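You operate a simulated robot arm through the tools that you are given. There is no shell and no other tool. Be economical: measure what you need, move in short steps, check, and stop when the job is done.

Carry out the task below with a simulated two-armed robot. There is one attempt and no reset: what you move stays moved.

JOB
On the assembly table, fold the blue rag in half.

The check looks at the end state, three seconds after you hand in, the way a careful person would. Anything else that was tipped, shoved, dropped, spilled or broken makes it a failure. Flat cloth is picked up by pressing the open fingertips on it (5 to 10 N) and closing them slowly along it; thin cloth reads only 2 to 8 mm in the jaws.

ROBOT AND FRAMES
Two 7-joint arms with two-finger parallel grippers on one trunk, on a base that drives. Base frame: it is fixed to the floor where the robot stands at the start and does not move with it; the origin is under the middle of the robot, x ahead of it, y to its left, z up. Units: m, degrees, N and s.
The left shoulder is at the start at [0.07, 0.188, 1.215], the right one opposite. Places, roughly: assembly table [1.2, 0.1, 0.8]. Payload 3.91 kg a hand.
The TCP of each hand is the grasp point between the finger pads, 0.03 m short of the fingertips. In the tool frame z runs along the fingers and y along their closing line. The gripper opens to 0.11 m. The fingers are 0.02 m wide and 0.01 m thick; the gripper's body (0.048 by 0.112 m) begins 0.055 m behind the TCP.
Orientation is that of the tool frame in the base frame, as a unit quaternion [w, x, y, z]. With the fingers straight down and closing along the base's y, the tool's x points along the base's -x, its y along +y and its z along -z.

CONTROLS
- The arms move only by the tool drive_tool. It takes "left_moves", "right_moves" or both (then of equal length, played together; a hand with none holds still); each is a list of rows, each a list of 7 numbers: the turn, a rotation vector about the base's x, y, z in degrees, then the shift along the base's x, y, z in m, then the finger opening in m, from 0 to 0.11. In form: [[wx, wy, wz, tx, ty, tz, jaw], ...]. A call has 1 to 20 rows; each row is the pose to reach, as a shift and turn from the pose commanded when the call began. A row lasts 0.2 s, in which the tool goes at most 0.05 m and 8.6 degrees; a call with a longer step from one row to the next is refused whole, and so is a gripper value outside its range. Where a pose cannot be reached the arm comes as near as it can. A force on the tool above 40 N (or 10 N above the force at the start of the call, whichever is more), or a blocked arm, ends the call early, and 0.2 s more pass. The fingers move at their own pace (about 0.072 m/s each) and stop on an object; they squeeze with about 25 N. The grip force told is the motor's: it shows also when the fingers shut on nothing. Time passes only in rows, and 0.2 s behind the last, so rows that repeat a pose let the fingers close. It gives the time, the measured TCP pose, the force on the tool (base axes), the opening and the grip force at its end, in the units of the frame above (readings bear some noise), with the torque about the TCP (base axes, N m) and any sound that the robot's microphone picked up.
- Cameras (640 x 400 px; columns grow to the right, rows downward): "scene" is now at [0.131, 0.0128, 1.4262]; the picture's right is [0.12, -0.99, 0.00], its down [-0.72, -0.08, -0.69] and it looks along [0.68, 0.08, -0.73] (base axes); focal length 264 px, centre (320, 200). "left" rides on the left gripper at [0.072, -0.017, -0.103] in its tool frame; the picture's right is [0.23, 0.97, 0.00], its down [-0.76, 0.18, -0.62] and it looks along [-0.61, 0.14, 0.78] (tool axes); focal length 222 px, centre (320, 200). "right" rides on the right gripper at [0.072, 0.017, -0.103] in its tool frame; the picture's right is [-0.23, 0.97, 0.00], its down [-0.76, -0.18, -0.62] and it looks along [-0.61, -0.14, 0.78] (tool axes); focal length 222 px, centre (320, 200). There is no depth. A picture from a camera that has moved, and an enlarged one, comes with that camera's place and axes in the base frame and with its lens.
- grab_frame(camera): a new picture of that camera. It takes no simulated time.
- raise_lower(by): slides the trunk up (or, below 0, down) by that many m; the arms and the scene camera ride with it, the base frame stays. It gives what a move gives, with no picture.
- roll_base(legs): drives the robot by 1 to 6 legs, each [ahead, turn to the left] in m and degrees, along the robot's own axes; the way and the turn of a leg run together, so that a leg with both is an arc; at most 1.5 m and 180 degrees a leg. The arms and the cameras ride along, it lands a little off, and it stops where it bumps. It gives what a move gives.
- head_to(pan, tilt): turns the head with the scene camera to pan (to the left, within 86 degrees either way) and tilt (down, from -29 to 69), counted from straight ahead of the robot. It gives what a move gives.
- close_up(camera, box): a new picture of the part [left, top, right, bottom] of that camera's present view, enlarged. It takes no simulated time.
- close_job(): hands the job in; it is judged then, once.

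Work in short steps. Places have to be worked out from the pictures, the camera data and where the tool is seen: move nearer, look again, correct. Check each grasp and each placing, and mend what went wrong. You have 120 turns and 92 pictures in all, those below and enlarged ones among them. Open the grippers and draw the arms clear of the work before you hand the job in, unless the task says otherwise; then end with one line.

The tools are called after ">>>" as name(argument=value, ...) on one line, values as JSON. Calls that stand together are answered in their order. drive_tool: Moves the arms, as the interface text tells. Its arguments: {"type":"object","properties":{"left_moves":{"type":"array","items":{"type":"array","items":{"type":"number"}}},"right_moves":{"type":"array","items":{"type":"array","items":{"type":"number"}}}},"required":[]} The other tools are called the same way: raise_lower (by) slides the trunk up or down; roll_base (legs) drives the base; head_to (pan, tilt) turns the head that bears the scene camera; grab_frame (camera) takes a picture; close_up (camera, box) takes an enlarged picture of a part of a camera's view; close_job () hands the job in.

At the start:

```text
clock: 0.0
left_position: [0.4707, 0.4243, 1.0873]
left_tool_rot: [0.001, 0.0, 1.0, 0.001]
left_wrist_force: [0.5, -0.5, 0.9]
left_wrist_torque: [-0.03, -0.01, 0.03]
left_grip_width: 0.1103
left_gripper_force: 0.1
right_position: [0.4477, -0.0895, 1.1671]
right_tool_rot: [0.0, 0.001, 1.0, -0.001]
right_wrist_force: [0.9, 0.2, 0.6]
right_wrist_torque: [0.02, 0.02, -0.02]
right_grip_width: 0.1101
right_gripper_force: 0.1
trunk travel left (down, up): [-0.725, 0.215]
robot x, y, heading: [-0.0008, 0.002, 0.1]
head pan, tilt: [6.7, 46.6]
```

scene: 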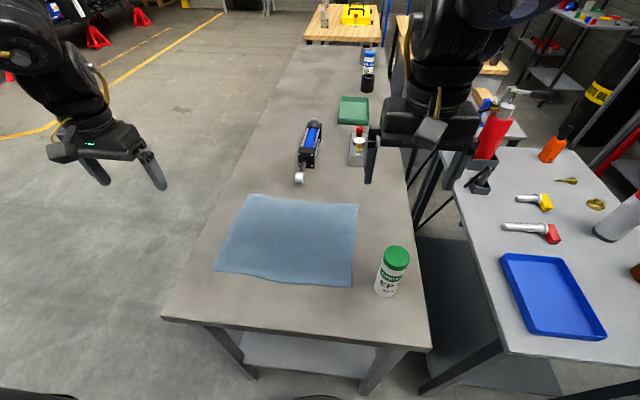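
right: 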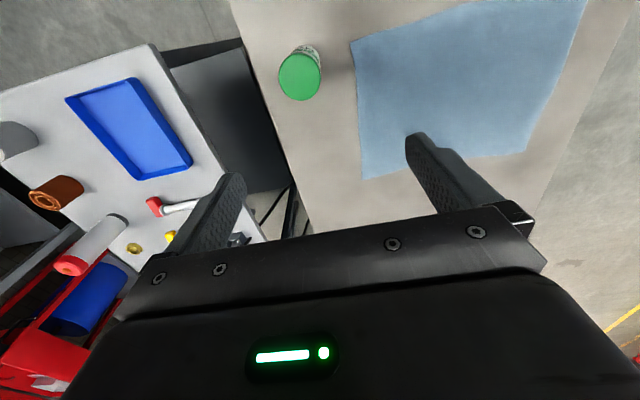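
left: 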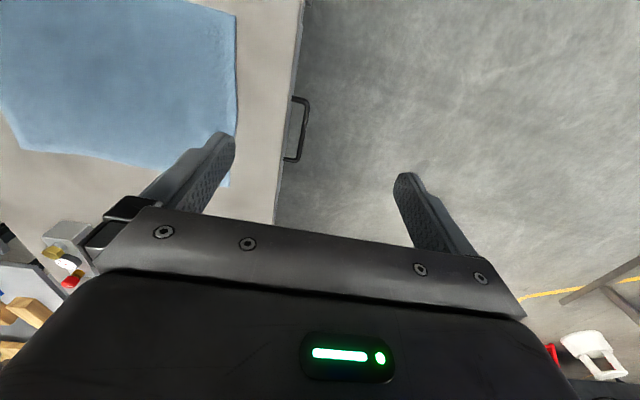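

The rag lies at roughly x 0.43–0.72, y -0.04–0.33, with the bottle near (0.42, -0.11). I plan to grip the near edge with both hands and fold it ahead onto the far edge. First I'll enlarge the view to refine the corners.

>>> close_up(camera="scene", box=[160, 160, 448, 340])

```text
2.22 times, centred on (304, 250) of scene
camera zoom: at [0.131, 0.0128, 1.4262], right [0.12, -0.99, 0.0], down [-0.72, -0.08, -0.69], along [0.68, 0.08, -0.73], focal length 587 px, centre (356, 89)
```

zoom: 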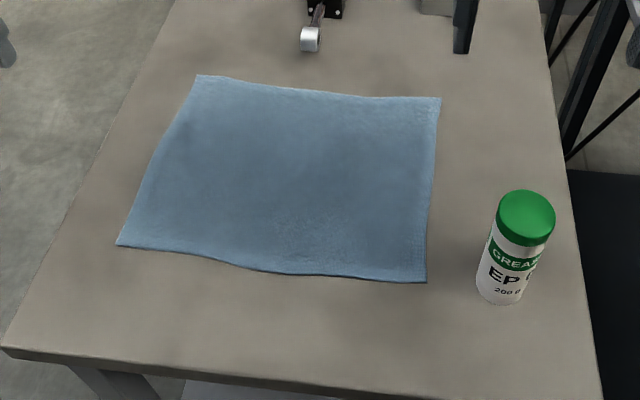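

The corners agree with the first estimate: near edge at x≈0.435, spanning y≈-0.03 to 0.33. I move both hands to hover over the near edge, shifting the right one sideways first so it stays clear of the bottle.

>>> drive_tool(left_moves=[[0, 0, 0, 0, -0.04, 0, 0.06], [0, 0, 0, -0.01, -0.08, 0, 0.06], [0, 0, 0, -0.015, -0.12, -0.01, 0.06], [0, 0, 0, -0.023, -0.139, -0.04, 0.06], [0, 0, 0, -0.023, -0.139, -0.08, 0.06], [0, 0, 0, -0.023, -0.139, -0.12, 0.06], [0, 0, 0, -0.023, -0.139, -0.16, 0.06], [0, 0, 0, -0.023, -0.139, -0.187, 0.06], [0, 0, 0, -0.023, -0.139, -0.187, 0.06]], right_moves=[[0, 0, 0, 0, 0.04, 0, 0.06], [0, 0, 0, 0, 0.08, 0, 0.06], [0, 0, 0, -0.002, 0.115, -0.02, 0.06], [0, 0, 0, -0.002, 0.115, -0.065, 0.06], [0, 0, 0, -0.002, 0.115, -0.11, 0.06], [0, 0, 0, -0.002, 0.115, -0.155, 0.06], [0, 0, 0, -0.002, 0.115, -0.2, 0.06], [0, 0, 0, -0.002, 0.115, -0.24, 0.06], [0, 0, 0, -0.002, 0.115, -0.267, 0.06]])

>>> grab_frame(camera="scene")

>>> grab_frame(camera="right")

>>> grab_frame(camera="left")

```text
clock: 2.0
left_position: [0.4471, 0.288, 0.9026]
left_tool_rot: [0.001, 0.0, 1.0, -0.001]
left_wrist_force: [0.3, -0.8, 0.0]
left_wrist_torque: [0.01, -0.03, -0.02]
left_grip_width: 0.0598
left_gripper_force: 0.1
right_position: [0.4463, 0.0242, 0.8998]
right_tool_rot: [0.001, 0.0, 1.0, 0.0]
right_wrist_force: [0.0, -0.2, 0.3]
right_wrist_torque: [-0.03, 0.0, -0.02]
right_grip_width: 0.0599
right_gripper_force: 0.2
trunk travel left (down, up): [-0.725, 0.215]
robot x, y, heading: [0.0016, -0.0004, -0.0]
head pan, tilt: [6.7, 46.6]
```

```text
87 pictures are left
camera scene: at [0.1311, 0.0126, 1.4262], right [0.12, -0.99, 0.0], down [-0.72, -0.08, -0.69], along [0.68, 0.08, -0.73], focal length 264 px, centre (320, 200)
```

scene: 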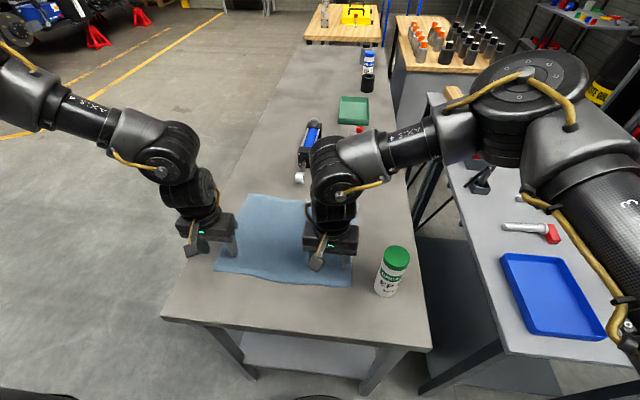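

```text
86 pictures are left
camera right: at [0.3723, 0.0414, 1.0031], right [0.23, 0.97, 0.0], down [0.76, -0.18, 0.62], along [0.61, -0.14, -0.78], focal length 222 px, centre (320, 200)
```

right: 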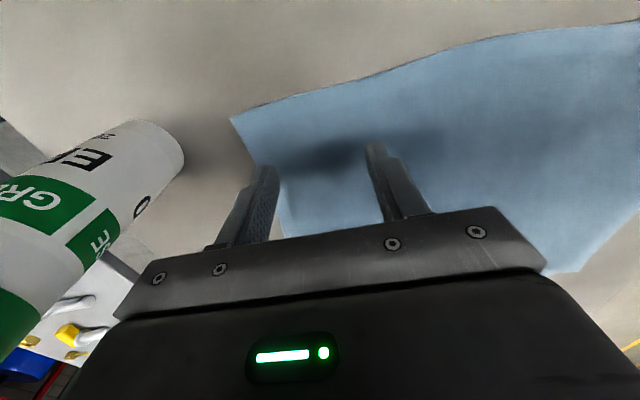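

```text
85 pictures are left
camera left: at [0.372, 0.2709, 1.0058], right [-0.23, 0.97, 0.0], down [0.76, 0.18, 0.62], along [0.61, 0.14, -0.78], focal length 222 px, centre (320, 200)
```

left: 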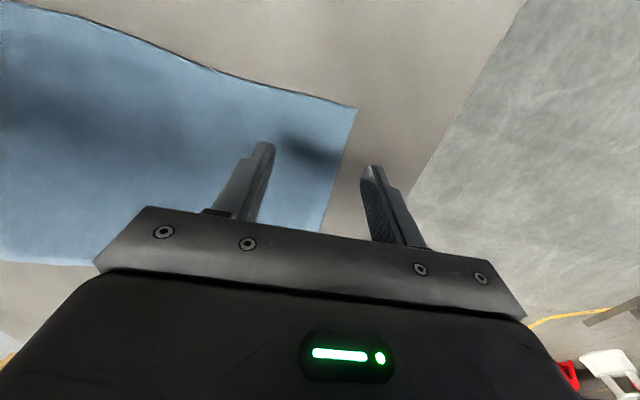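

In the wrist views the near edge is at x≈0.427, the left corner at y≈0.32 and the right corner at y≈-0.05. I line up at y=0.28 and y=0.01, nearer the edge, and come down to just above the cloth.

>>> drive_tool(left_moves=[[0, 0, 0, -0.006, -0.008, -0.03, 0.05], [0, 0, 0, -0.006, -0.008, -0.055, 0.05], [0, 0, 0, -0.006, -0.008, -0.07, 0.05], [0, 0, 0, -0.006, -0.008, -0.07, 0.05]], right_moves=[[0, 0, 0, -0.006, -0.014, -0.03, 0.05], [0, 0, 0, -0.006, -0.014, -0.055, 0.05], [0, 0, 0, -0.006, -0.014, -0.068, 0.05], [0, 0, 0, -0.006, -0.014, -0.068, 0.05]])

>>> grab_frame(camera="right")

>>> grab_frame(camera="left")

```text
clock: 2.5
left_position: [0.4337, 0.2958, 0.8894]
left_tool_rot: [0.0, 0.0, 1.0, -0.001]
left_wrist_force: [1.0, -0.3, 0.6]
left_wrist_torque: [-0.03, -0.02, 0.02]
left_grip_width: 0.0502
left_gripper_force: 0.0
left hand out of reach, approached as far as the arm can: row 1, 2
right_position: [0.4397, 0.0138, 0.8738]
right_tool_rot: [0.002, -0.001, 1.0, 0.003]
right_wrist_force: [-2.4, -1.4, 15.3]
right_wrist_torque: [-0.3, 0.04, -0.05]
right_grip_width: 0.0499
right_gripper_force: 0.1
trunk travel left (down, up): [-0.725, 0.215]
robot x, y, heading: [0.0003, -0.0025, 0.2]
head pan, tilt: [6.7, 46.6]
stopped in row 2 (right hand): the force on the tool passed its limit (the readings are from after the stop); the commanded pose is now the measured one
```

```text
84 pictures are left
camera right: at [0.3664, 0.0301, 0.9756], right [0.23, 0.97, 0.01], down [0.76, -0.18, 0.63], along [0.61, -0.14, -0.78], focal length 222 px, centre (320, 200)
```

right: 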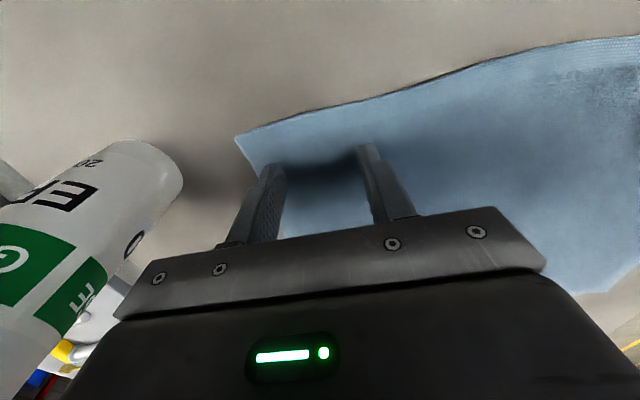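

```text
83 pictures are left
camera left: at [0.3593, 0.2803, 0.9934], right [-0.23, 0.97, 0.0], down [0.76, 0.18, 0.62], along [0.61, 0.14, -0.78], focal length 222 px, centre (320, 200)
```

left: 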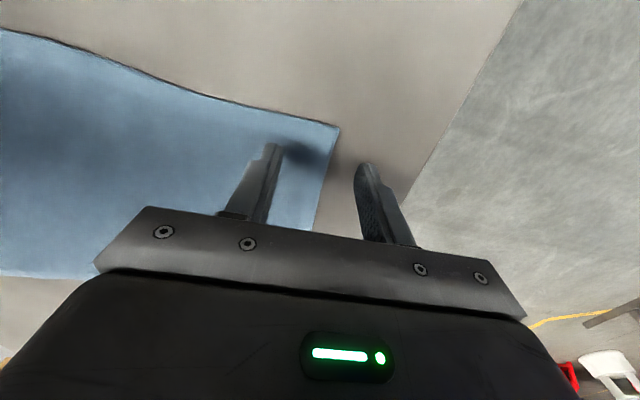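

The right hand met a force at z≈0.874, too high to be the table, and the left was partly out of reach. I look at the arms before moving again.

>>> grab_frame(camera="scene")

>>> close_up(camera="scene", box=[160, 180, 448, 360])

```text
82 pictures are left
camera scene: at [0.129, 0.0124, 1.4265], right [0.12, -0.99, 0.0], down [-0.72, -0.08, -0.69], along [0.68, 0.08, -0.73], focal length 264 px, centre (320, 200)
```

scene: 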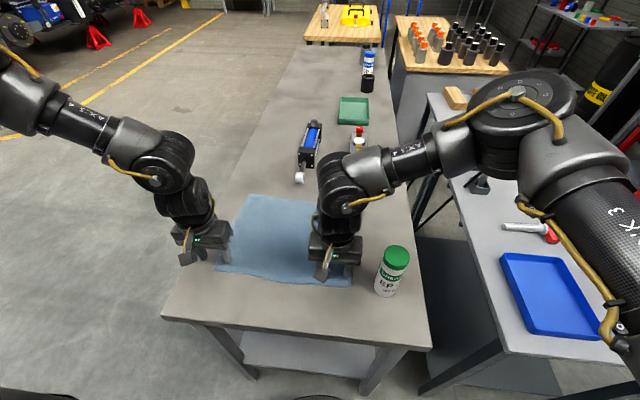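

```text
2.22 times, centred on (304, 270) of scene
camera zoom: at [0.129, 0.0124, 1.4265], right [0.12, -0.99, 0.0], down [-0.72, -0.08, -0.69], along [0.68, 0.08, -0.73], focal length 587 px, centre (356, 44)
```

zoom: 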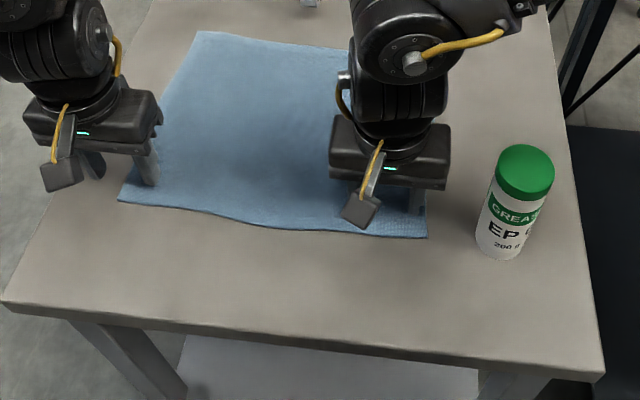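

The wrist and scene views only agree if the surface is at z≈0.842, so the right fingertips were on the cloth and the table is higher than stated. That puts the rag at x 0.411–0.675, y -0.03–0.308. I lift slightly and realign both hands at the true near edge.

>>> drive_tool(left_moves=[[0, 0, 0, 0, -0.005, 0.015, 0.05], [0, 0, 0, -0.006, -0.018, 0.015, 0.05], [0, 0, 0, -0.013, -0.031, 0.012, 0.05], [0, 0, 0, -0.013, -0.031, 0.007, 0.05], [0, 0, 0, -0.013, -0.031, 0.007, 0.05]], right_moves=[[0, 0, 0, 0, 0, 0.015, 0.05], [0, 0, 0, -0.01, -0.002, 0.02, 0.05], [0, 0, 0, -0.02, -0.004, 0.02, 0.05], [0, 0, 0, -0.02, -0.004, 0.02, 0.05], [0, 0, 0, -0.02, -0.004, 0.02, 0.05]])

>>> grab_frame(camera="right")

>>> grab_frame(camera="left")

```text
clock: 3.7
left_position: [0.4225, 0.2774, 0.9061]
left_tool_rot: [-0.001, 0.001, 1.0, -0.002]
left_wrist_force: [0.6, 0.5, 0.3]
left_wrist_torque: [0.01, 0.0, 0.02]
left_grip_width: 0.0498
left_gripper_force: 0.0
left hand out of reach, approached as far as the arm can: row 3, 4, 5
right_position: [0.4204, 0.0102, 0.8913]
right_tool_rot: [0.0, 0.0, 1.0, 0.002]
right_wrist_force: [0.0, -1.0, -0.2]
right_wrist_torque: [-0.01, 0.0, 0.0]
right_grip_width: 0.0501
right_gripper_force: 0.1
trunk travel left (down, up): [-0.725, 0.215]
robot x, y, heading: [-0.0015, 0.0001, 0.0]
head pan, tilt: [6.7, 46.6]
```

```text
80 pictures are left
camera right: at [0.3476, 0.0256, 0.9942], right [0.23, 0.97, 0.01], down [0.76, -0.18, 0.62], along [0.61, -0.14, -0.78], focal length 222 px, centre (320, 200)
```

right: 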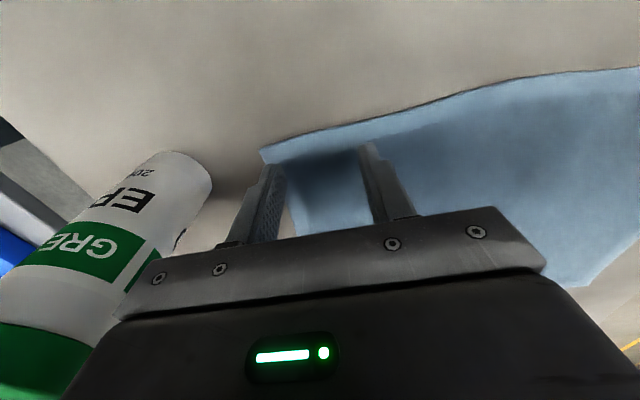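

```text
79 pictures are left
camera left: at [0.3483, 0.2606, 1.0095], right [-0.23, 0.97, 0.0], down [0.76, 0.18, 0.62], along [0.61, 0.14, -0.78], focal length 222 px, centre (320, 200)
```

left: 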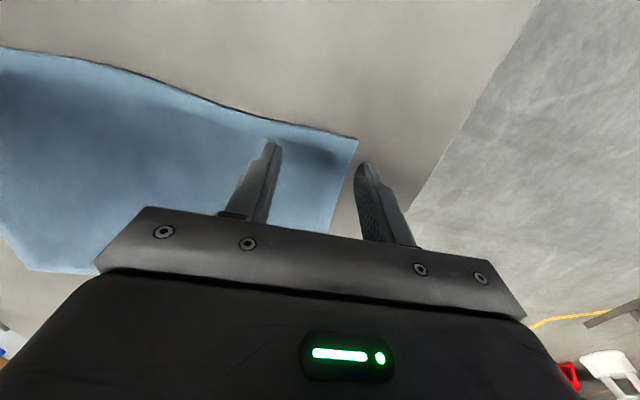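

The corner estimates now agree. The left arm is near a joint limit at this height, and since the table stands about 5 cm higher than nominal, I raise the trunk to restore the normal reach.

>>> raise_lower(by=0.07)

```text
clock: 4.8
left_position: [0.4231, 0.276, 0.9753]
left_tool_rot: [-0.001, 0.001, 1.0, -0.002]
left_wrist_force: [-0.1, 0.5, -0.4]
left_wrist_torque: [-0.01, -0.01, 0.01]
left_grip_width: 0.0499
left_gripper_force: 0.0
right_position: [0.4215, 0.0077, 0.9611]
right_tool_rot: [0.001, 0.001, 1.0, 0.003]
right_wrist_force: [-0.1, 1.1, -0.2]
right_wrist_torque: [0.0, 0.0, -0.02]
right_grip_width: 0.05
right_gripper_force: 0.0
trunk travel left (down, up): [-0.795, 0.145]
robot x, y, heading: [0.0015, -0.0029, 0.2]
head pan, tilt: [6.7, 46.6]
```

Both hands rose by 7 cm. I bring them down to about z=0.888, just above the cloth, with the left at y=0.265.

>>> drive_tool(left_moves=[[0, 0, 0, 0, -0.004, -0.03, 0.05], [0, 0, 0, -0.002, -0.008, -0.06, 0.05], [0, 0, 0, -0.003, -0.011, -0.08, 0.05], [0, 0, 0, -0.003, -0.011, -0.087, 0.05], [0, 0, 0, -0.003, -0.011, -0.087, 0.05]], right_moves=[[0, 0, 0, 0, 0, -0.03, 0.05], [0, 0, 0, 0, 0, -0.05, 0.05], [0, 0, 0, 0, 0, -0.065, 0.05], [0, 0, 0, 0, 0, -0.073, 0.05], [0, 0, 0, 0, 0, -0.073, 0.05]])

```text
clock: 6.0
left_position: [0.4112, 0.3054, 0.9456]
left_tool_rot: [0.0, 0.0, 1.0, -0.003]
left_wrist_force: [0.3, -0.1, 0.3]
left_wrist_torque: [-0.02, -0.01, -0.01]
left_grip_width: 0.0503
left_gripper_force: 0.0
left hand out of reach, approached as far as the arm can: row 1, 2, 3, 4, 5
right_position: [0.4215, 0.0087, 0.8887]
right_tool_rot: [0.003, -0.001, 1.0, 0.002]
right_wrist_force: [0.7, 1.0, -0.1]
right_wrist_torque: [0.01, 0.01, 0.03]
right_grip_width: 0.05
right_gripper_force: 0.0
trunk travel left (down, up): [-0.795, 0.145]
robot x, y, heading: [-0.0007, -0.0022, -0.2]
head pan, tilt: [6.7, 46.6]
```

The limit follows the trunk: the left hand can't go lower relative to the shoulder. So the trunk must go down; I lift the hands first to make room.

>>> drive_tool(left_moves=[[0, 0, 0, 0.005, -0.01, 0.04, 0.05], [0, 0, 0, 0.01, -0.02, 0.08, 0.05], [0, 0, 0, 0.01, -0.035, 0.12, 0.05], [0, 0, 0, 0.01, -0.035, 0.15, 0.05], [0, 0, 0, 0.01, -0.035, 0.15, 0.05]], right_moves=[[0, 0, 0, 0, 0, 0.045, 0.05], [0, 0, 0, 0, 0, 0.09, 0.05], [0, 0, 0, 0, 0, 0.135, 0.05], [0, 0, 0, 0, 0, 0.18, 0.05], [0, 0, 0, 0, 0, 0.2, 0.05]])

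>>> raise_lower(by=-0.18)

>>> grab_frame(camera="scene")

```text
clock: 7.2
left_position: [0.4293, 0.2843, 1.0871]
left_tool_rot: [-0.002, -0.001, 1.0, -0.002]
left_wrist_force: [-0.4, 0.0, 0.0]
left_wrist_torque: [-0.01, 0.03, 0.01]
left_grip_width: 0.05
left_gripper_force: 0.1
left hand out of reach, approached as far as the arm can: row 3, 4, 5
right_position: [0.4219, 0.0111, 1.0888]
right_tool_rot: [0.0, 0.0, 1.0, 0.001]
right_wrist_force: [0.5, -0.7, 0.7]
right_wrist_torque: [0.0, -0.03, 0.02]
right_grip_width: 0.0501
right_gripper_force: 0.0
trunk travel left (down, up): [-0.795, 0.145]
robot x, y, heading: [-0.0008, 0.0024, 0.0]
head pan, tilt: [6.7, 46.6]
```

```text
clock: 9.2
left_position: [0.4283, 0.2825, 0.9071]
left_tool_rot: [-0.001, 0.001, 1.0, -0.002]
left_wrist_force: [-0.1, 0.3, 1.0]
left_wrist_torque: [-0.01, 0.01, 0.03]
left_grip_width: 0.05
left_gripper_force: 0.0
right_position: [0.4213, 0.0095, 0.9098]
right_tool_rot: [0.001, 0.0, 1.0, 0.002]
right_wrist_force: [0.6, 0.4, -0.6]
right_wrist_torque: [-0.03, 0.01, 0.02]
right_grip_width: 0.0501
right_gripper_force: 0.0
trunk travel left (down, up): [-0.615, 0.325]
robot x, y, heading: [-0.0003, -0.0009, 0.1]
head pan, tilt: [6.7, 46.6]
```

```text
78 pictures are left
camera scene: at [0.1308, 0.0128, 1.3162], right [0.12, -0.99, 0.0], down [-0.72, -0.08, -0.69], along [0.68, 0.08, -0.73], focal length 264 px, centre (320, 200)
```

scene: 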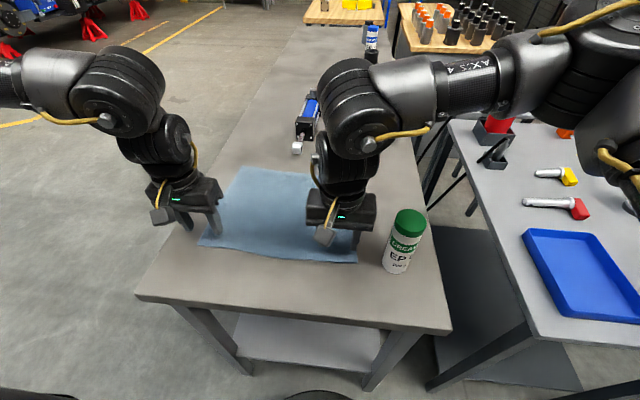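

The trunk is now 11 cm below the start. I test whether the left hand can reach its grasp spot from here.

>>> drive_tool(left_moves=[[0, 0, 0, -0.004, -0.006, -0.01, 0.05], [0, 0, 0, -0.008, -0.014, -0.018, 0.05], [0, 0, 0, -0.008, -0.014, -0.018, 0.05]], right_moves=[[0, 0, 0, 0, 0, -0.01, 0.05], [0, 0, 0, 0, 0, -0.02, 0.05], [0, 0, 0, 0, 0, -0.02, 0.05]])

```text
clock: 9.9
left_position: [0.4282, 0.282, 0.9085]
left_tool_rot: [-0.001, 0.0, 1.0, -0.002]
left_wrist_force: [0.0, -0.1, 0.6]
left_wrist_torque: [-0.01, -0.03, -0.02]
left_grip_width: 0.05
left_gripper_force: 0.0
left hand out of reach, approached as far as the arm can: row 1, 2, 3
right_position: [0.4213, 0.0097, 0.8891]
right_tool_rot: [0.001, 0.0, 1.0, 0.003]
right_wrist_force: [-0.2, 0.0, 1.0]
right_wrist_torque: [-0.01, 0.02, -0.01]
right_grip_width: 0.0498
right_gripper_force: 0.0
trunk travel left (down, up): [-0.615, 0.325]
robot x, y, heading: [-0.0029, -0.002, 0.1]
head pan, tilt: [6.7, 46.6]
```

The left arm is stuck at a joint limit at this spot. I test whether a yaw of the left tool frees it.

>>> drive_tool(left_moves=[[0, 0, 8, 0, 0, 0, 0.05], [0, 0, 16, 0, 0, 0, 0.05], [0, 0, 24, 0, 0, 0, 0.05], [0, 0, 24, -0.005, -0.007, -0.01, 0.05], [0, 0, 24, -0.008, -0.014, -0.018, 0.05], [0, 0, 24, -0.008, -0.014, -0.018, 0.05]])

```text
clock: 11.3
left_position: [0.4932, 0.3559, 0.9146]
left_tool_rot: [-0.001, -0.206, 0.979, -0.003]
left_wrist_force: [-0.4, 1.0, 0.3]
left_wrist_torque: [-0.04, -0.03, 0.0]
left_grip_width: 0.0501
left_gripper_force: 0.0
left hand out of reach, approached as far as the arm can: row 1, 2, 3, 4, 5, 6
right_position: [0.4226, 0.0108, 0.8887]
right_tool_rot: [0.0, 0.0, 1.0, 0.002]
right_wrist_force: [0.4, 0.1, 0.4]
right_wrist_torque: [0.0, -0.01, 0.02]
right_grip_width: 0.0501
right_gripper_force: 0.1
trunk travel left (down, up): [-0.615, 0.325]
robot x, y, heading: [0.0019, 0.0037, 0.2]
head pan, tilt: [6.7, 46.6]
```

Positive yaw makes it much worse, so negative yaw should help. I turn the left tool to about -16° and bring it back over the edge.

>>> drive_tool(left_moves=[[0, 0, -8, 0, 0, 0, 0.05], [0, 0, -16, 0, 0, 0, 0.05], [0, 0, -24, -0.02, -0.02, 0, 0.05], [0, 0, -32, -0.045, -0.05, 0, 0.05], [0, 0, -40, -0.065, -0.078, -0.01, 0.05], [0, 0, -40, -0.073, -0.086, -0.015, 0.05], [0, 0, -40, -0.073, -0.086, -0.025, 0.05], [0, 0, -40, -0.073, -0.086, -0.025, 0.05]])

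>>> grab_frame(camera="left")

```text
clock: 13.2
left_position: [0.4183, 0.2706, 0.8906]
left_tool_rot: [-0.001, 0.14, 0.99, -0.002]
left_wrist_force: [-0.8, 0.2, 0.0]
left_wrist_torque: [0.0, 0.0, -0.01]
left_grip_width: 0.0503
left_gripper_force: 0.0
right_position: [0.4206, 0.0086, 0.8892]
right_tool_rot: [0.001, -0.001, 1.0, 0.002]
right_wrist_force: [-0.3, -0.3, -0.5]
right_wrist_torque: [0.02, 0.0, -0.03]
right_grip_width: 0.0501
right_gripper_force: 0.1
trunk travel left (down, up): [-0.615, 0.325]
robot x, y, heading: [-0.0006, 0.0034, 0.3]
head pan, tilt: [6.7, 46.6]
```

```text
77 pictures are left
camera left: at [0.3427, 0.275, 0.9941], right [0.05, 1.0, 0.0], down [0.78, -0.04, 0.62], along [0.62, -0.04, -0.78], focal length 222 px, centre (320, 200)
```

left: 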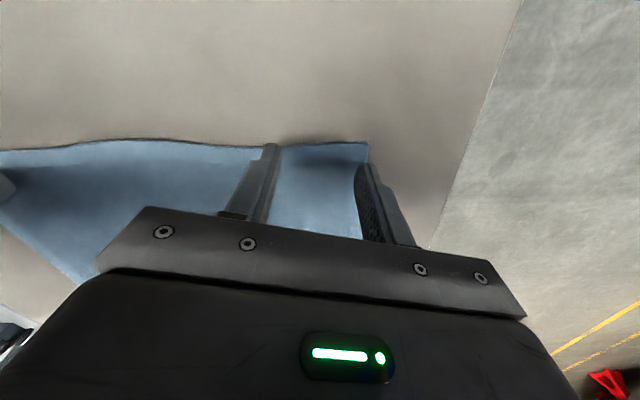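

The left hand now reaches the spot. I nudge it 6 mm inward so both fingers land on cloth, then press both hands down gently.

>>> drive_tool(left_moves=[[0, 0, 0, 0.007, -0.007, -0.004, 0.05], [0, 0, 0, 0.007, -0.007, -0.01, 0.05], [0, 0, 0, 0.007, -0.007, -0.014, 0.05], [0, 0, 0, 0.007, -0.007, -0.017, 0.05], [0, 0, 0, 0.007, -0.007, -0.017, 0.05]], right_moves=[[0, 0, 0, 0, 0, -0.004, 0.05], [0, 0, 0, 0, 0, -0.008, 0.05], [0, 0, 0, 0, 0, -0.012, 0.05], [0, 0, 0, 0, 0, -0.0145, 0.05], [0, 0, 0, 0, 0, -0.0145, 0.05]])

>>> grab_frame(camera="left")

>>> grab_frame(camera="right")

```text
clock: 14.3
left_position: [0.4241, 0.2638, 0.872]
left_tool_rot: [0.0, 0.14, 0.99, -0.002]
left_wrist_force: [-0.7, 1.1, 6.3]
left_wrist_torque: [0.09, -0.01, 0.04]
left_grip_width: 0.0502
left_gripper_force: 0.0
right_position: [0.4215, 0.0098, 0.8742]
right_tool_rot: [0.002, 0.0, 1.0, 0.003]
right_wrist_force: [1.1, 0.4, 1.4]
right_wrist_torque: [0.0, -0.04, 0.0]
right_grip_width: 0.05
right_gripper_force: 0.0
trunk travel left (down, up): [-0.615, 0.325]
robot x, y, heading: [0.0046, -0.0007, -0.1]
head pan, tilt: [6.7, 46.6]
```

```text
76 pictures are left
camera left: at [0.3494, 0.2682, 0.9771], right [0.05, 1.0, 0.0], down [0.78, -0.04, 0.62], along [0.62, -0.04, -0.78], focal length 222 px, centre (320, 200)
```

left: 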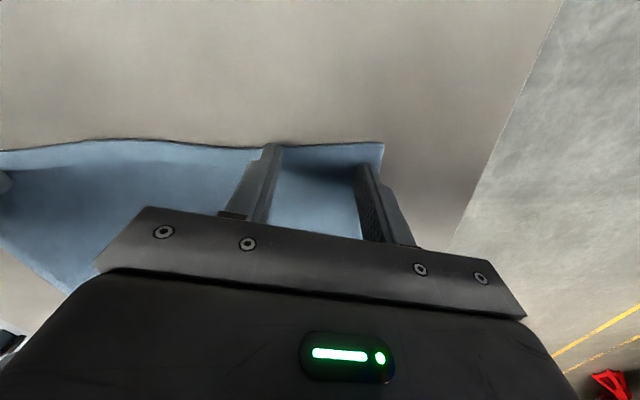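

```text
75 pictures are left
camera right: at [0.3478, 0.026, 0.9773], right [0.23, 0.97, 0.01], down [0.76, -0.18, 0.62], along [0.61, -0.14, -0.78], focal length 222 px, centre (320, 200)
```

right: 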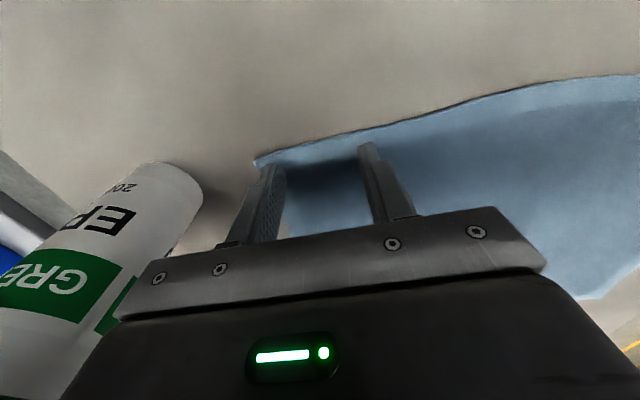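

The left presses with 6 N and the right with about 1 N. I push the right 2 mm further, then slowly close both along the cloth.

>>> drive_tool(left_moves=[[0, 0, 0, 0, 0, 0, 0.05], [0, 0, 0, 0, 0, 0, 0.05], [0, 0, 0, 0, 0, 0, 0.046], [0, 0, 0, 0, 0, 0, 0.042], [0, 0, 0, 0, 0, 0, 0.038], [0, 0, 0, 0, 0, 0, 0.034], [0, 0, 0, 0, 0, 0, 0.03], [0, 0, 0, 0, 0, 0, 0.026], [0, 0, 0, 0, 0, 0, 0.022], [0, 0, 0, 0, 0, 0, 0.018], [0, 0, 0, 0, 0, 0, 0.014], [0, 0, 0, 0, 0, 0, 0.01], [0, 0, 0, 0, 0, 0, 0.006], [0, 0, 0, 0, 0, 0, 0.002], [0, 0, 0, 0, 0, 0, 0], [0, 0, 0, 0, 0, 0, 0], [0, 0, 0, 0, 0, 0, 0]], right_moves=[[0, 0, 0, 0, 0, -0.001, 0.05], [0, 0, 0, 0, 0, -0.002, 0.05], [0, 0, 0, 0, 0, -0.002, 0.046], [0, 0, 0, 0, 0, -0.002, 0.042], [0, 0, 0, 0, 0, -0.002, 0.038], [0, 0, 0, 0, 0, -0.002, 0.034], [0, 0, 0, 0, 0, -0.002, 0.03], [0, 0, 0, 0, 0, -0.002, 0.026], [0, 0, 0, 0, 0, -0.002, 0.022], [0, 0, 0, 0, 0, -0.002, 0.018], [0, 0, 0, 0, 0, -0.002, 0.014], [0, 0, 0, 0, 0, -0.002, 0.01], [0, 0, 0, 0, 0, -0.002, 0.006], [0, 0, 0, 0, 0, -0.002, 0.002], [0, 0, 0, 0, 0, -0.002, 0], [0, 0, 0, 0, 0, -0.002, 0], [0, 0, 0, 0, 0, -0.002, 0]])

>>> grab_frame(camera="left")

>>> grab_frame(camera="right")

```text
clock: 17.9
left_position: [0.4236, 0.2632, 0.8735]
left_tool_rot: [0.0, 0.14, 0.99, -0.001]
left_wrist_force: [1.0, -0.7, 4.0]
left_wrist_torque: [-0.02, 0.06, -0.01]
left_grip_width: 0.0
left_gripper_force: 25.0
right_position: [0.4206, 0.0097, 0.8723]
right_tool_rot: [0.001, -0.001, 1.0, 0.002]
right_wrist_force: [0.2, -0.1, 16.2]
right_wrist_torque: [0.01, 0.07, 0.03]
right_grip_width: 0.0053
right_gripper_force: 25.0
trunk travel left (down, up): [-0.615, 0.325]
robot x, y, heading: [-0.0012, -0.0017, -0.1]
head pan, tilt: [6.7, 46.6]
```

```text
74 pictures are left
camera left: at [0.3484, 0.2682, 0.9774], right [0.05, 1.0, 0.0], down [0.78, -0.04, 0.62], along [0.62, -0.04, -0.78], focal length 222 px, centre (320, 200)
```

left: 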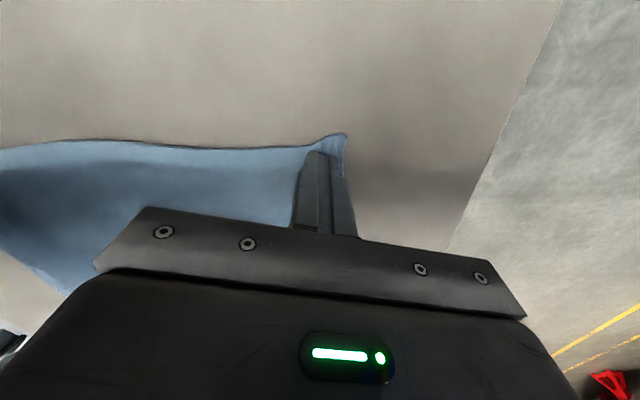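

```text
73 pictures are left
camera right: at [0.3468, 0.0257, 0.9755], right [0.23, 0.97, 0.01], down [0.76, -0.18, 0.63], along [0.61, -0.14, -0.78], focal length 222 px, centre (320, 200)
```

right: 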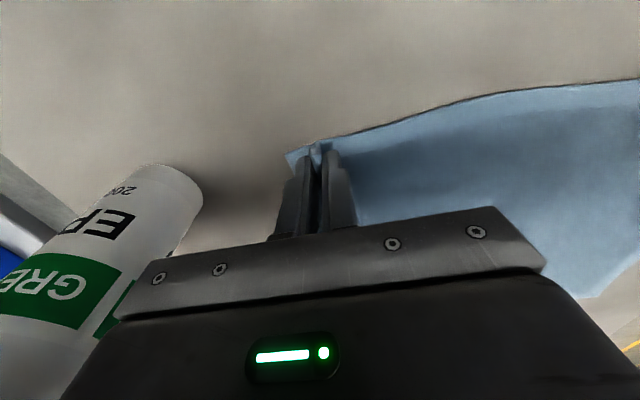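

The right hand holds cloth (5 mm), but the left slipped and shut on nothing. I reopen the left, shift 1.3 cm inward and press again harder.

>>> drive_tool(left_moves=[[0, 0, 0, 0, 0, 0.012, 0.01], [0, 0, 0, 0, -0.007, 0.015, 0.05], [0, 0, 0, 0.001, -0.013, 0.012, 0.05], [0, 0, 0, 0.001, -0.013, 0.008, 0.05], [0, 0, 0, 0.001, -0.013, 0.004, 0.05], [0, 0, 0, 0.001, -0.013, 0.001, 0.05], [0, 0, 0, 0.001, -0.013, -0.0015, 0.05], [0, 0, 0, 0.001, -0.013, -0.0015, 0.05]])

>>> grab_frame(camera="left")

```text
clock: 19.8
left_position: [0.4243, 0.2518, 0.8723]
left_tool_rot: [0.001, 0.139, 0.99, -0.002]
left_wrist_force: [-0.3, 1.4, 14.0]
left_wrist_torque: [0.09, -0.02, -0.01]
left_grip_width: 0.0502
left_gripper_force: 0.1
right_position: [0.4191, 0.0103, 0.8734]
right_tool_rot: [0.003, 0.0, 1.0, 0.002]
right_wrist_force: [3.0, 0.9, 14.0]
right_wrist_torque: [0.03, -0.02, 0.05]
right_grip_width: 0.005
right_gripper_force: 25.2
trunk travel left (down, up): [-0.615, 0.325]
robot x, y, heading: [-0.003, -0.0025, -0.1]
head pan, tilt: [6.7, 46.6]
```

```text
72 pictures are left
camera left: at [0.3489, 0.2552, 0.9763], right [0.05, 1.0, 0.0], down [0.78, -0.04, 0.62], along [0.62, -0.04, -0.78], focal length 222 px, centre (320, 200)
```

left: 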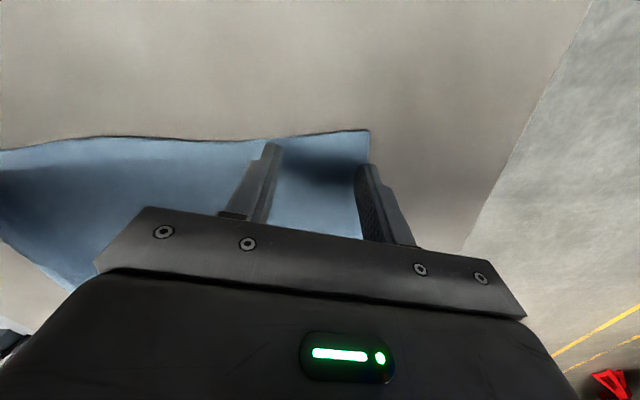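

The outer finger sits right at the cloth's side edge. I shift another 1.2 cm inward, press around 10 N and close slowly.

>>> drive_tool(left_moves=[[0, 0, 0, 0, 0, 0.01, 0.05], [0, 0, 0, 0.001, -0.012, 0.01, 0.05], [0, 0, 0, 0.001, -0.012, 0.004, 0.05], [0, 0, 0, 0.001, -0.012, 0.0005, 0.05], [0, 0, 0, 0.001, -0.012, 0.0003, 0.05], [0, 0, 0, 0.001, -0.012, 0.0003, 0.046], [0, 0, 0, 0.001, -0.012, 0.0003, 0.042], [0, 0, 0, 0.001, -0.012, 0.0003, 0.038], [0, 0, 0, 0.001, -0.012, 0.0003, 0.034], [0, 0, 0, 0.001, -0.012, 0.0003, 0.03], [0, 0, 0, 0.001, -0.012, 0.0003, 0.026], [0, 0, 0, 0.001, -0.012, 0.0003, 0.022], [0, 0, 0, 0.001, -0.012, 0.0003, 0.018], [0, 0, 0, 0.001, -0.012, 0.0003, 0.014], [0, 0, 0, 0.001, -0.012, 0.0003, 0.01], [0, 0, 0, 0.001, -0.012, 0.0003, 0.006], [0, 0, 0, 0.001, -0.012, 0.0003, 0.002], [0, 0, 0, 0.001, -0.012, 0.0003, 0], [0, 0, 0, 0.001, -0.012, 0.0003, 0], [0, 0, 0, 0.001, -0.012, 0.0003, 0]])

>>> grab_frame(camera="left")

```text
clock: 23.9
left_position: [0.426, 0.2371, 0.8731]
left_tool_rot: [0.001, 0.14, 0.99, -0.002]
left_wrist_force: [0.3, -9.4, 20.9]
left_wrist_torque: [-0.25, -0.02, 0.01]
left_grip_width: 0.0052
left_gripper_force: 24.7
right_position: [0.4205, 0.0088, 0.8733]
right_tool_rot: [0.001, 0.001, 1.0, 0.004]
right_wrist_force: [1.7, 9.4, 10.5]
right_wrist_torque: [0.3, -0.02, -0.01]
right_grip_width: 0.0055
right_gripper_force: 25.1
trunk travel left (down, up): [-0.615, 0.325]
robot x, y, heading: [0.0001, 0.0031, 0.2]
head pan, tilt: [6.7, 46.6]
```

```text
71 pictures are left
camera left: at [0.3499, 0.2424, 0.9762], right [0.05, 1.0, 0.0], down [0.78, -0.04, 0.62], along [0.62, -0.04, -0.78], focal length 222 px, centre (320, 200)
```

left: 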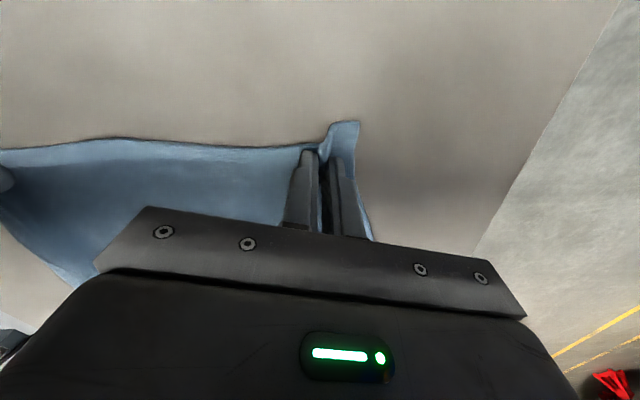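

Both hands now hold cloth at 5 mm, with slight tension between them. I lift along an arc to above the crease line, easing the left inward 4 mm, and check.

>>> drive_tool(left_moves=[[0, 0, 0, 0, -0.002, 0.012, 0], [0, 0, 0, 0.003, -0.004, 0.028, 0], [0, 0, 0, 0.01, -0.004, 0.045, 0], [0, 0, 0, 0.018, -0.004, 0.06, 0], [0, 0, 0, 0.03, -0.004, 0.075, 0], [0, 0, 0, 0.045, -0.004, 0.088, 0], [0, 0, 0, 0.062, -0.004, 0.098, 0], [0, 0, 0, 0.08, -0.004, 0.106, 0], [0, 0, 0, 0.1, -0.004, 0.11, 0], [0, 0, 0, 0.12, -0.004, 0.112, 0]], right_moves=[[0, 0, 0, 0, 0, 0.012, 0], [0, 0, 0, 0.003, 0, 0.028, 0], [0, 0, 0, 0.01, 0, 0.045, 0], [0, 0, 0, 0.018, 0, 0.06, 0], [0, 0, 0, 0.03, 0, 0.075, 0], [0, 0, 0, 0.045, 0, 0.088, 0], [0, 0, 0, 0.062, 0, 0.098, 0], [0, 0, 0, 0.08, 0, 0.106, 0], [0, 0, 0, 0.1, 0, 0.11, 0], [0, 0, 0, 0.12, 0, 0.112, 0]])

>>> grab_frame(camera="scene")

>>> grab_frame(camera="left")

>>> grab_frame(camera="right")

```text
clock: 26.1
left_position: [0.5245, 0.2534, 0.9773]
left_tool_rot: [0.002, 0.142, 0.99, -0.006]
left_wrist_force: [2.9, -31.5, 1.1]
left_wrist_torque: [-1.02, -0.07, 0.1]
left_grip_width: 0.0055
left_gripper_force: 25.3
left hand out of reach, approached as far as the arm can: row 8, 9, 10
right_position: [0.5414, 0.0124, 0.9855]
right_tool_rot: [0.001, -0.004, 1.0, 0.005]
right_wrist_force: [-2.4, 32.1, 0.5]
right_wrist_torque: [1.01, 0.12, 0.04]
right_grip_width: 0.007
right_gripper_force: 24.9
trunk travel left (down, up): [-0.615, 0.325]
robot x, y, heading: [0.0003, -0.0014, 0.1]
head pan, tilt: [6.7, 46.6]
```

```text
70 pictures are left
camera scene: at [0.1318, 0.0134, 1.3161], right [0.12, -0.99, 0.0], down [-0.72, -0.09, -0.69], along [0.68, 0.08, -0.73], focal length 264 px, centre (320, 200)
```

scene: 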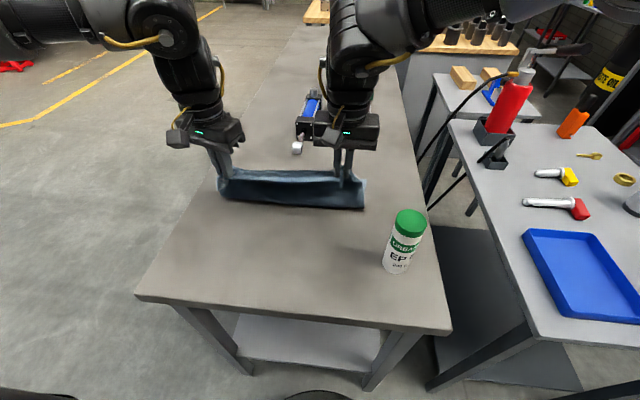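

```text
69 pictures are left
camera left: at [0.4477, 0.2604, 1.0809], right [0.06, 1.0, -0.01], down [0.78, -0.04, 0.62], along [0.62, -0.05, -0.78], focal length 222 px, centre (320, 200)
```

left: 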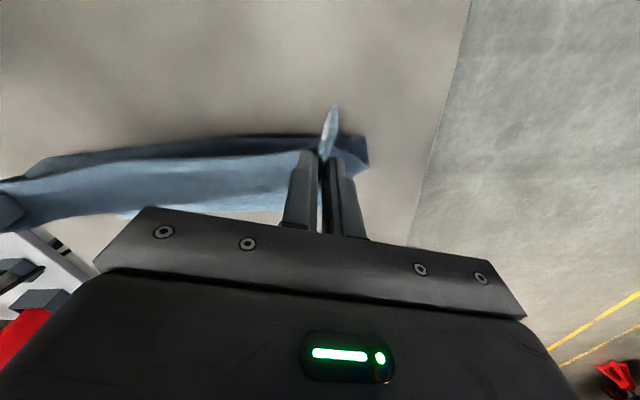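

```text
68 pictures are left
camera right: at [0.4675, 0.0286, 1.0875], right [0.22, 0.98, 0.01], down [0.76, -0.18, 0.62], along [0.61, -0.13, -0.78], focal length 222 px, centre (320, 200)
```

right: 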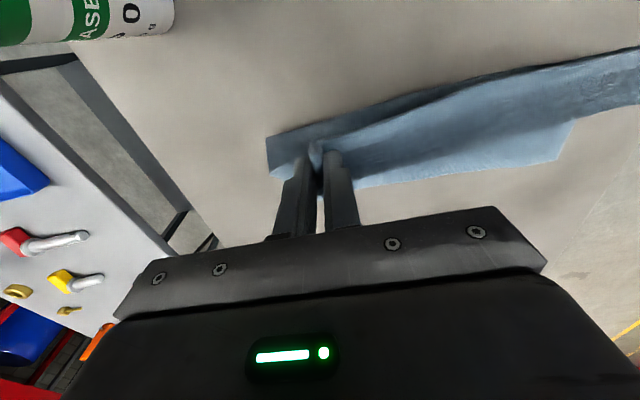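

The fold is forming well, but the left arm lags at its joint limit and stretches the cloth (~31 N sideways). I turn the left tool further negative in yaw and bring it back inward and level with the right.

>>> drive_tool(left_moves=[[0, 0, -6, 0, -0.003, 0, 0], [0, 0, -12, 0.004, -0.007, 0.002, 0], [0, 0, -18, 0.009, -0.012, 0.004, 0], [0, 0, -22, 0.014, -0.016, 0.006, 0], [0, 0, -22, 0.018, -0.019, 0.008, 0], [0, 0, -22, 0.018, -0.019, 0.008, 0]])

```text
clock: 27.6
left_position: [0.5235, 0.2555, 0.9794]
left_tool_rot: [0.002, 0.328, 0.945, -0.006]
left_wrist_force: [2.0, -35.7, -0.1]
left_wrist_torque: [-1.11, -0.09, 0.18]
left_grip_width: 0.0054
left_gripper_force: 24.9
left hand out of reach, approached as far as the arm can: row 2, 3, 4, 5, 6
right_position: [0.5404, 0.0122, 0.9837]
right_tool_rot: [0.001, -0.004, 1.0, 0.006]
right_wrist_force: [-3.1, 35.1, -1.3]
right_wrist_torque: [1.1, 0.12, -0.03]
right_grip_width: 0.0076
right_gripper_force: 25.2
trunk travel left (down, up): [-0.615, 0.325]
robot x, y, heading: [0.0011, 0.0, 0.0]
head pan, tilt: [6.7, 46.6]
```

More yaw doesn't help here; the limit seems tied to height relative to the shoulder. I ease the tension by moving the right hand toward the left, and continue the arc forward and down with both.

>>> drive_tool(left_moves=[[0, 0, 0, 0.004, -0.003, -0.005, 0], [0, 0, 0, 0.01, -0.006, -0.012, 0], [0, 0, 0, 0.02, -0.01, -0.02, 0], [0, 0, 0, 0.03, -0.013, -0.028, 0], [0, 0, 0, 0.03, -0.013, -0.028, 0]], right_moves=[[0, 0, 0, 0, 0.004, 0, 0], [0, 0, 0, 0.003, 0.007, -0.005, 0], [0, 0, 0, 0.01, 0.008, -0.012, 0], [0, 0, 0, 0.018, 0.008, -0.02, 0], [0, 0, 0, 0.018, 0.008, -0.02, 0]])

>>> grab_frame(camera="scene")

```text
clock: 28.8
left_position: [0.5355, 0.2601, 0.9532]
left_tool_rot: [0.002, 0.328, 0.945, -0.005]
left_wrist_force: [2.1, -31.7, 1.0]
left_wrist_torque: [-1.03, -0.1, 0.2]
left_grip_width: 0.0051
left_gripper_force: 24.9
left hand out of reach, approached as far as the arm can: row 1, 2, 3, 4, 5
right_position: [0.5602, 0.0202, 0.965]
right_tool_rot: [0.001, -0.002, 1.0, 0.004]
right_wrist_force: [-3.3, 31.6, -1.6]
right_wrist_torque: [0.98, 0.11, -0.05]
right_grip_width: 0.007
right_gripper_force: 25.1
trunk travel left (down, up): [-0.615, 0.325]
robot x, y, heading: [-0.0001, 0.0033, -0.2]
head pan, tilt: [6.7, 46.6]
```

```text
67 pictures are left
camera scene: at [0.1307, 0.0127, 1.3162], right [0.12, -0.99, 0.0], down [-0.72, -0.08, -0.69], along [0.68, 0.08, -0.73], focal length 264 px, centre (320, 200)
```

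scene: 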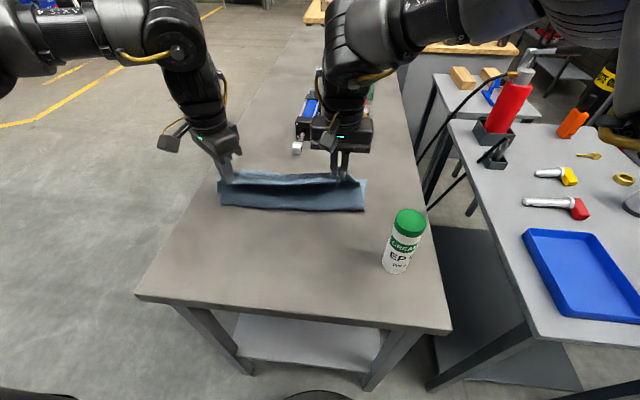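

The left arm can't follow this line with the base facing straight on; turning the base a bit to the right should free it. I lay the edge back flat first so the cloth can be regrasped cleanly.

>>> drive_tool(left_moves=[[0, 0, 0, -0.008, 0, 0.006, 0], [0, 0, 0, -0.016, -0.003, 0.012, 0], [0, 0, 4, -0.03, -0.006, 0.01, 0], [0, 0, 8, -0.045, -0.01, 0.003, 0], [0, 0, 12, -0.06, -0.014, -0.006, 0], [0, 0, 16, -0.075, -0.018, -0.018, 0], [0, 0, 20, -0.09, -0.021, -0.033, 0], [0, 0, 22, -0.102, -0.022, -0.05, 0], [0, 0, 22, -0.11, -0.022, -0.065, 0], [0, 0, 22, -0.118, -0.022, -0.075, 0], [0, 0, 22, -0.118, -0.022, -0.075, 0]], right_moves=[[0, 0, 0, -0.02, 0, 0.008, 0], [0, 0, 0, -0.035, -0.002, 0.012, 0], [0, 0, 0, -0.052, -0.004, 0.006, 0], [0, 0, 0, -0.07, -0.006, -0.003, 0], [0, 0, 0, -0.085, -0.007, -0.013, 0], [0, 0, 0, -0.1, -0.008, -0.025, 0], [0, 0, 0, -0.115, -0.009, -0.042, 0], [0, 0, 0, -0.127, -0.01, -0.06, 0], [0, 0, 0, -0.135, -0.01, -0.075, 0], [0, 0, 0, -0.143, -0.01, -0.087, 0], [0, 0, 0, -0.143, -0.01, -0.087, 0]])

>>> grab_frame(camera="scene")

```text
clock: 31.1
left_position: [0.4178, 0.2399, 0.8767]
left_tool_rot: [-0.001, 0.14, 0.99, -0.003]
left_wrist_force: [0.0, -12.4, 0.2]
left_wrist_torque: [-0.44, 0.03, -0.08]
left_grip_width: 0.0049
left_gripper_force: 24.5
right_position: [0.4163, 0.0071, 0.8761]
right_tool_rot: [0.001, 0.0, 1.0, 0.002]
right_wrist_force: [-0.4, 13.8, 1.7]
right_wrist_torque: [0.41, -0.03, 0.04]
right_grip_width: 0.0052
right_gripper_force: 25.0
trunk travel left (down, up): [-0.615, 0.325]
robot x, y, heading: [0.0015, 0.0009, 0.2]
head pan, tilt: [6.7, 46.6]
```

```text
66 pictures are left
camera scene: at [0.1308, 0.0128, 1.3162], right [0.12, -0.99, 0.0], down [-0.72, -0.08, -0.69], along [0.68, 0.08, -0.73], focal length 264 px, centre (320, 200)
```

scene: 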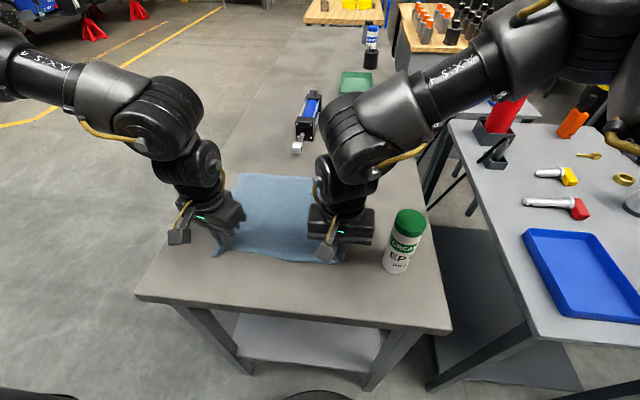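

The rag is laid flat again. I release and lift both hands straight up.

>>> drive_tool(left_moves=[[0, 0, 0, 0, 0, 0, 0.01], [0, 0, 0, 0, 0, 0.001, 0.025], [0, 0, 0, 0, 0, 0.01, 0.03], [0, 0, 0, 0, 0, 0.03, 0.03], [0, 0, 0, 0, 0.01, 0.06, 0.05], [0, 0, 0, 0, 0.03, 0.1, 0.05], [0, 0, 0, 0, 0.05, 0.14, 0.05], [0, 0, 0, 0.02, 0.07, 0.15, 0.05], [0, 0, 0, 0.02, 0.07, 0.15, 0.05]], right_moves=[[0, 0, 0, 0, 0, 0, 0.01], [0, 0, 0, 0, 0, 0.001, 0.025], [0, 0, 0, 0, 0, 0.01, 0.03], [0, 0, 0, 0, 0, 0.03, 0.03], [0, 0, 0, 0, 0, 0.06, 0.05], [0, 0, 0, 0, 0, 0.1, 0.05], [0, 0, 0, 0, 0, 0.14, 0.05], [0, 0, 0, 0, 0, 0.18, 0.05], [0, 0, 0, 0, 0, 0.19, 0.05]])

>>> grab_frame(camera="scene")

```text
clock: 33.1
left_position: [0.4376, 0.3096, 1.0286]
left_tool_rot: [-0.001, 0.14, 0.99, -0.002]
left_wrist_force: [-0.4, 0.3, 0.8]
left_wrist_torque: [0.03, -0.03, 0.0]
left_grip_width: 0.0503
left_gripper_force: 0.0
right_position: [0.4148, 0.0075, 1.0679]
right_tool_rot: [0.001, 0.0, 1.0, 0.003]
right_wrist_force: [0.9, -1.0, 1.0]
right_wrist_torque: [-0.02, 0.01, 0.01]
right_grip_width: 0.05
right_gripper_force: 0.0
trunk travel left (down, up): [-0.615, 0.325]
robot x, y, heading: [-0.0054, 0.0007, 0.3]
head pan, tilt: [6.7, 46.6]
```

```text
65 pictures are left
camera scene: at [0.1306, 0.0126, 1.3162], right [0.12, -0.99, 0.0], down [-0.72, -0.08, -0.69], along [0.68, 0.08, -0.73], focal length 264 px, centre (320, 200)
```

scene: 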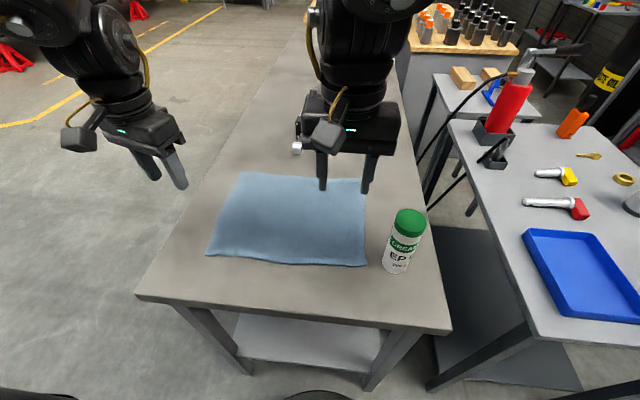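

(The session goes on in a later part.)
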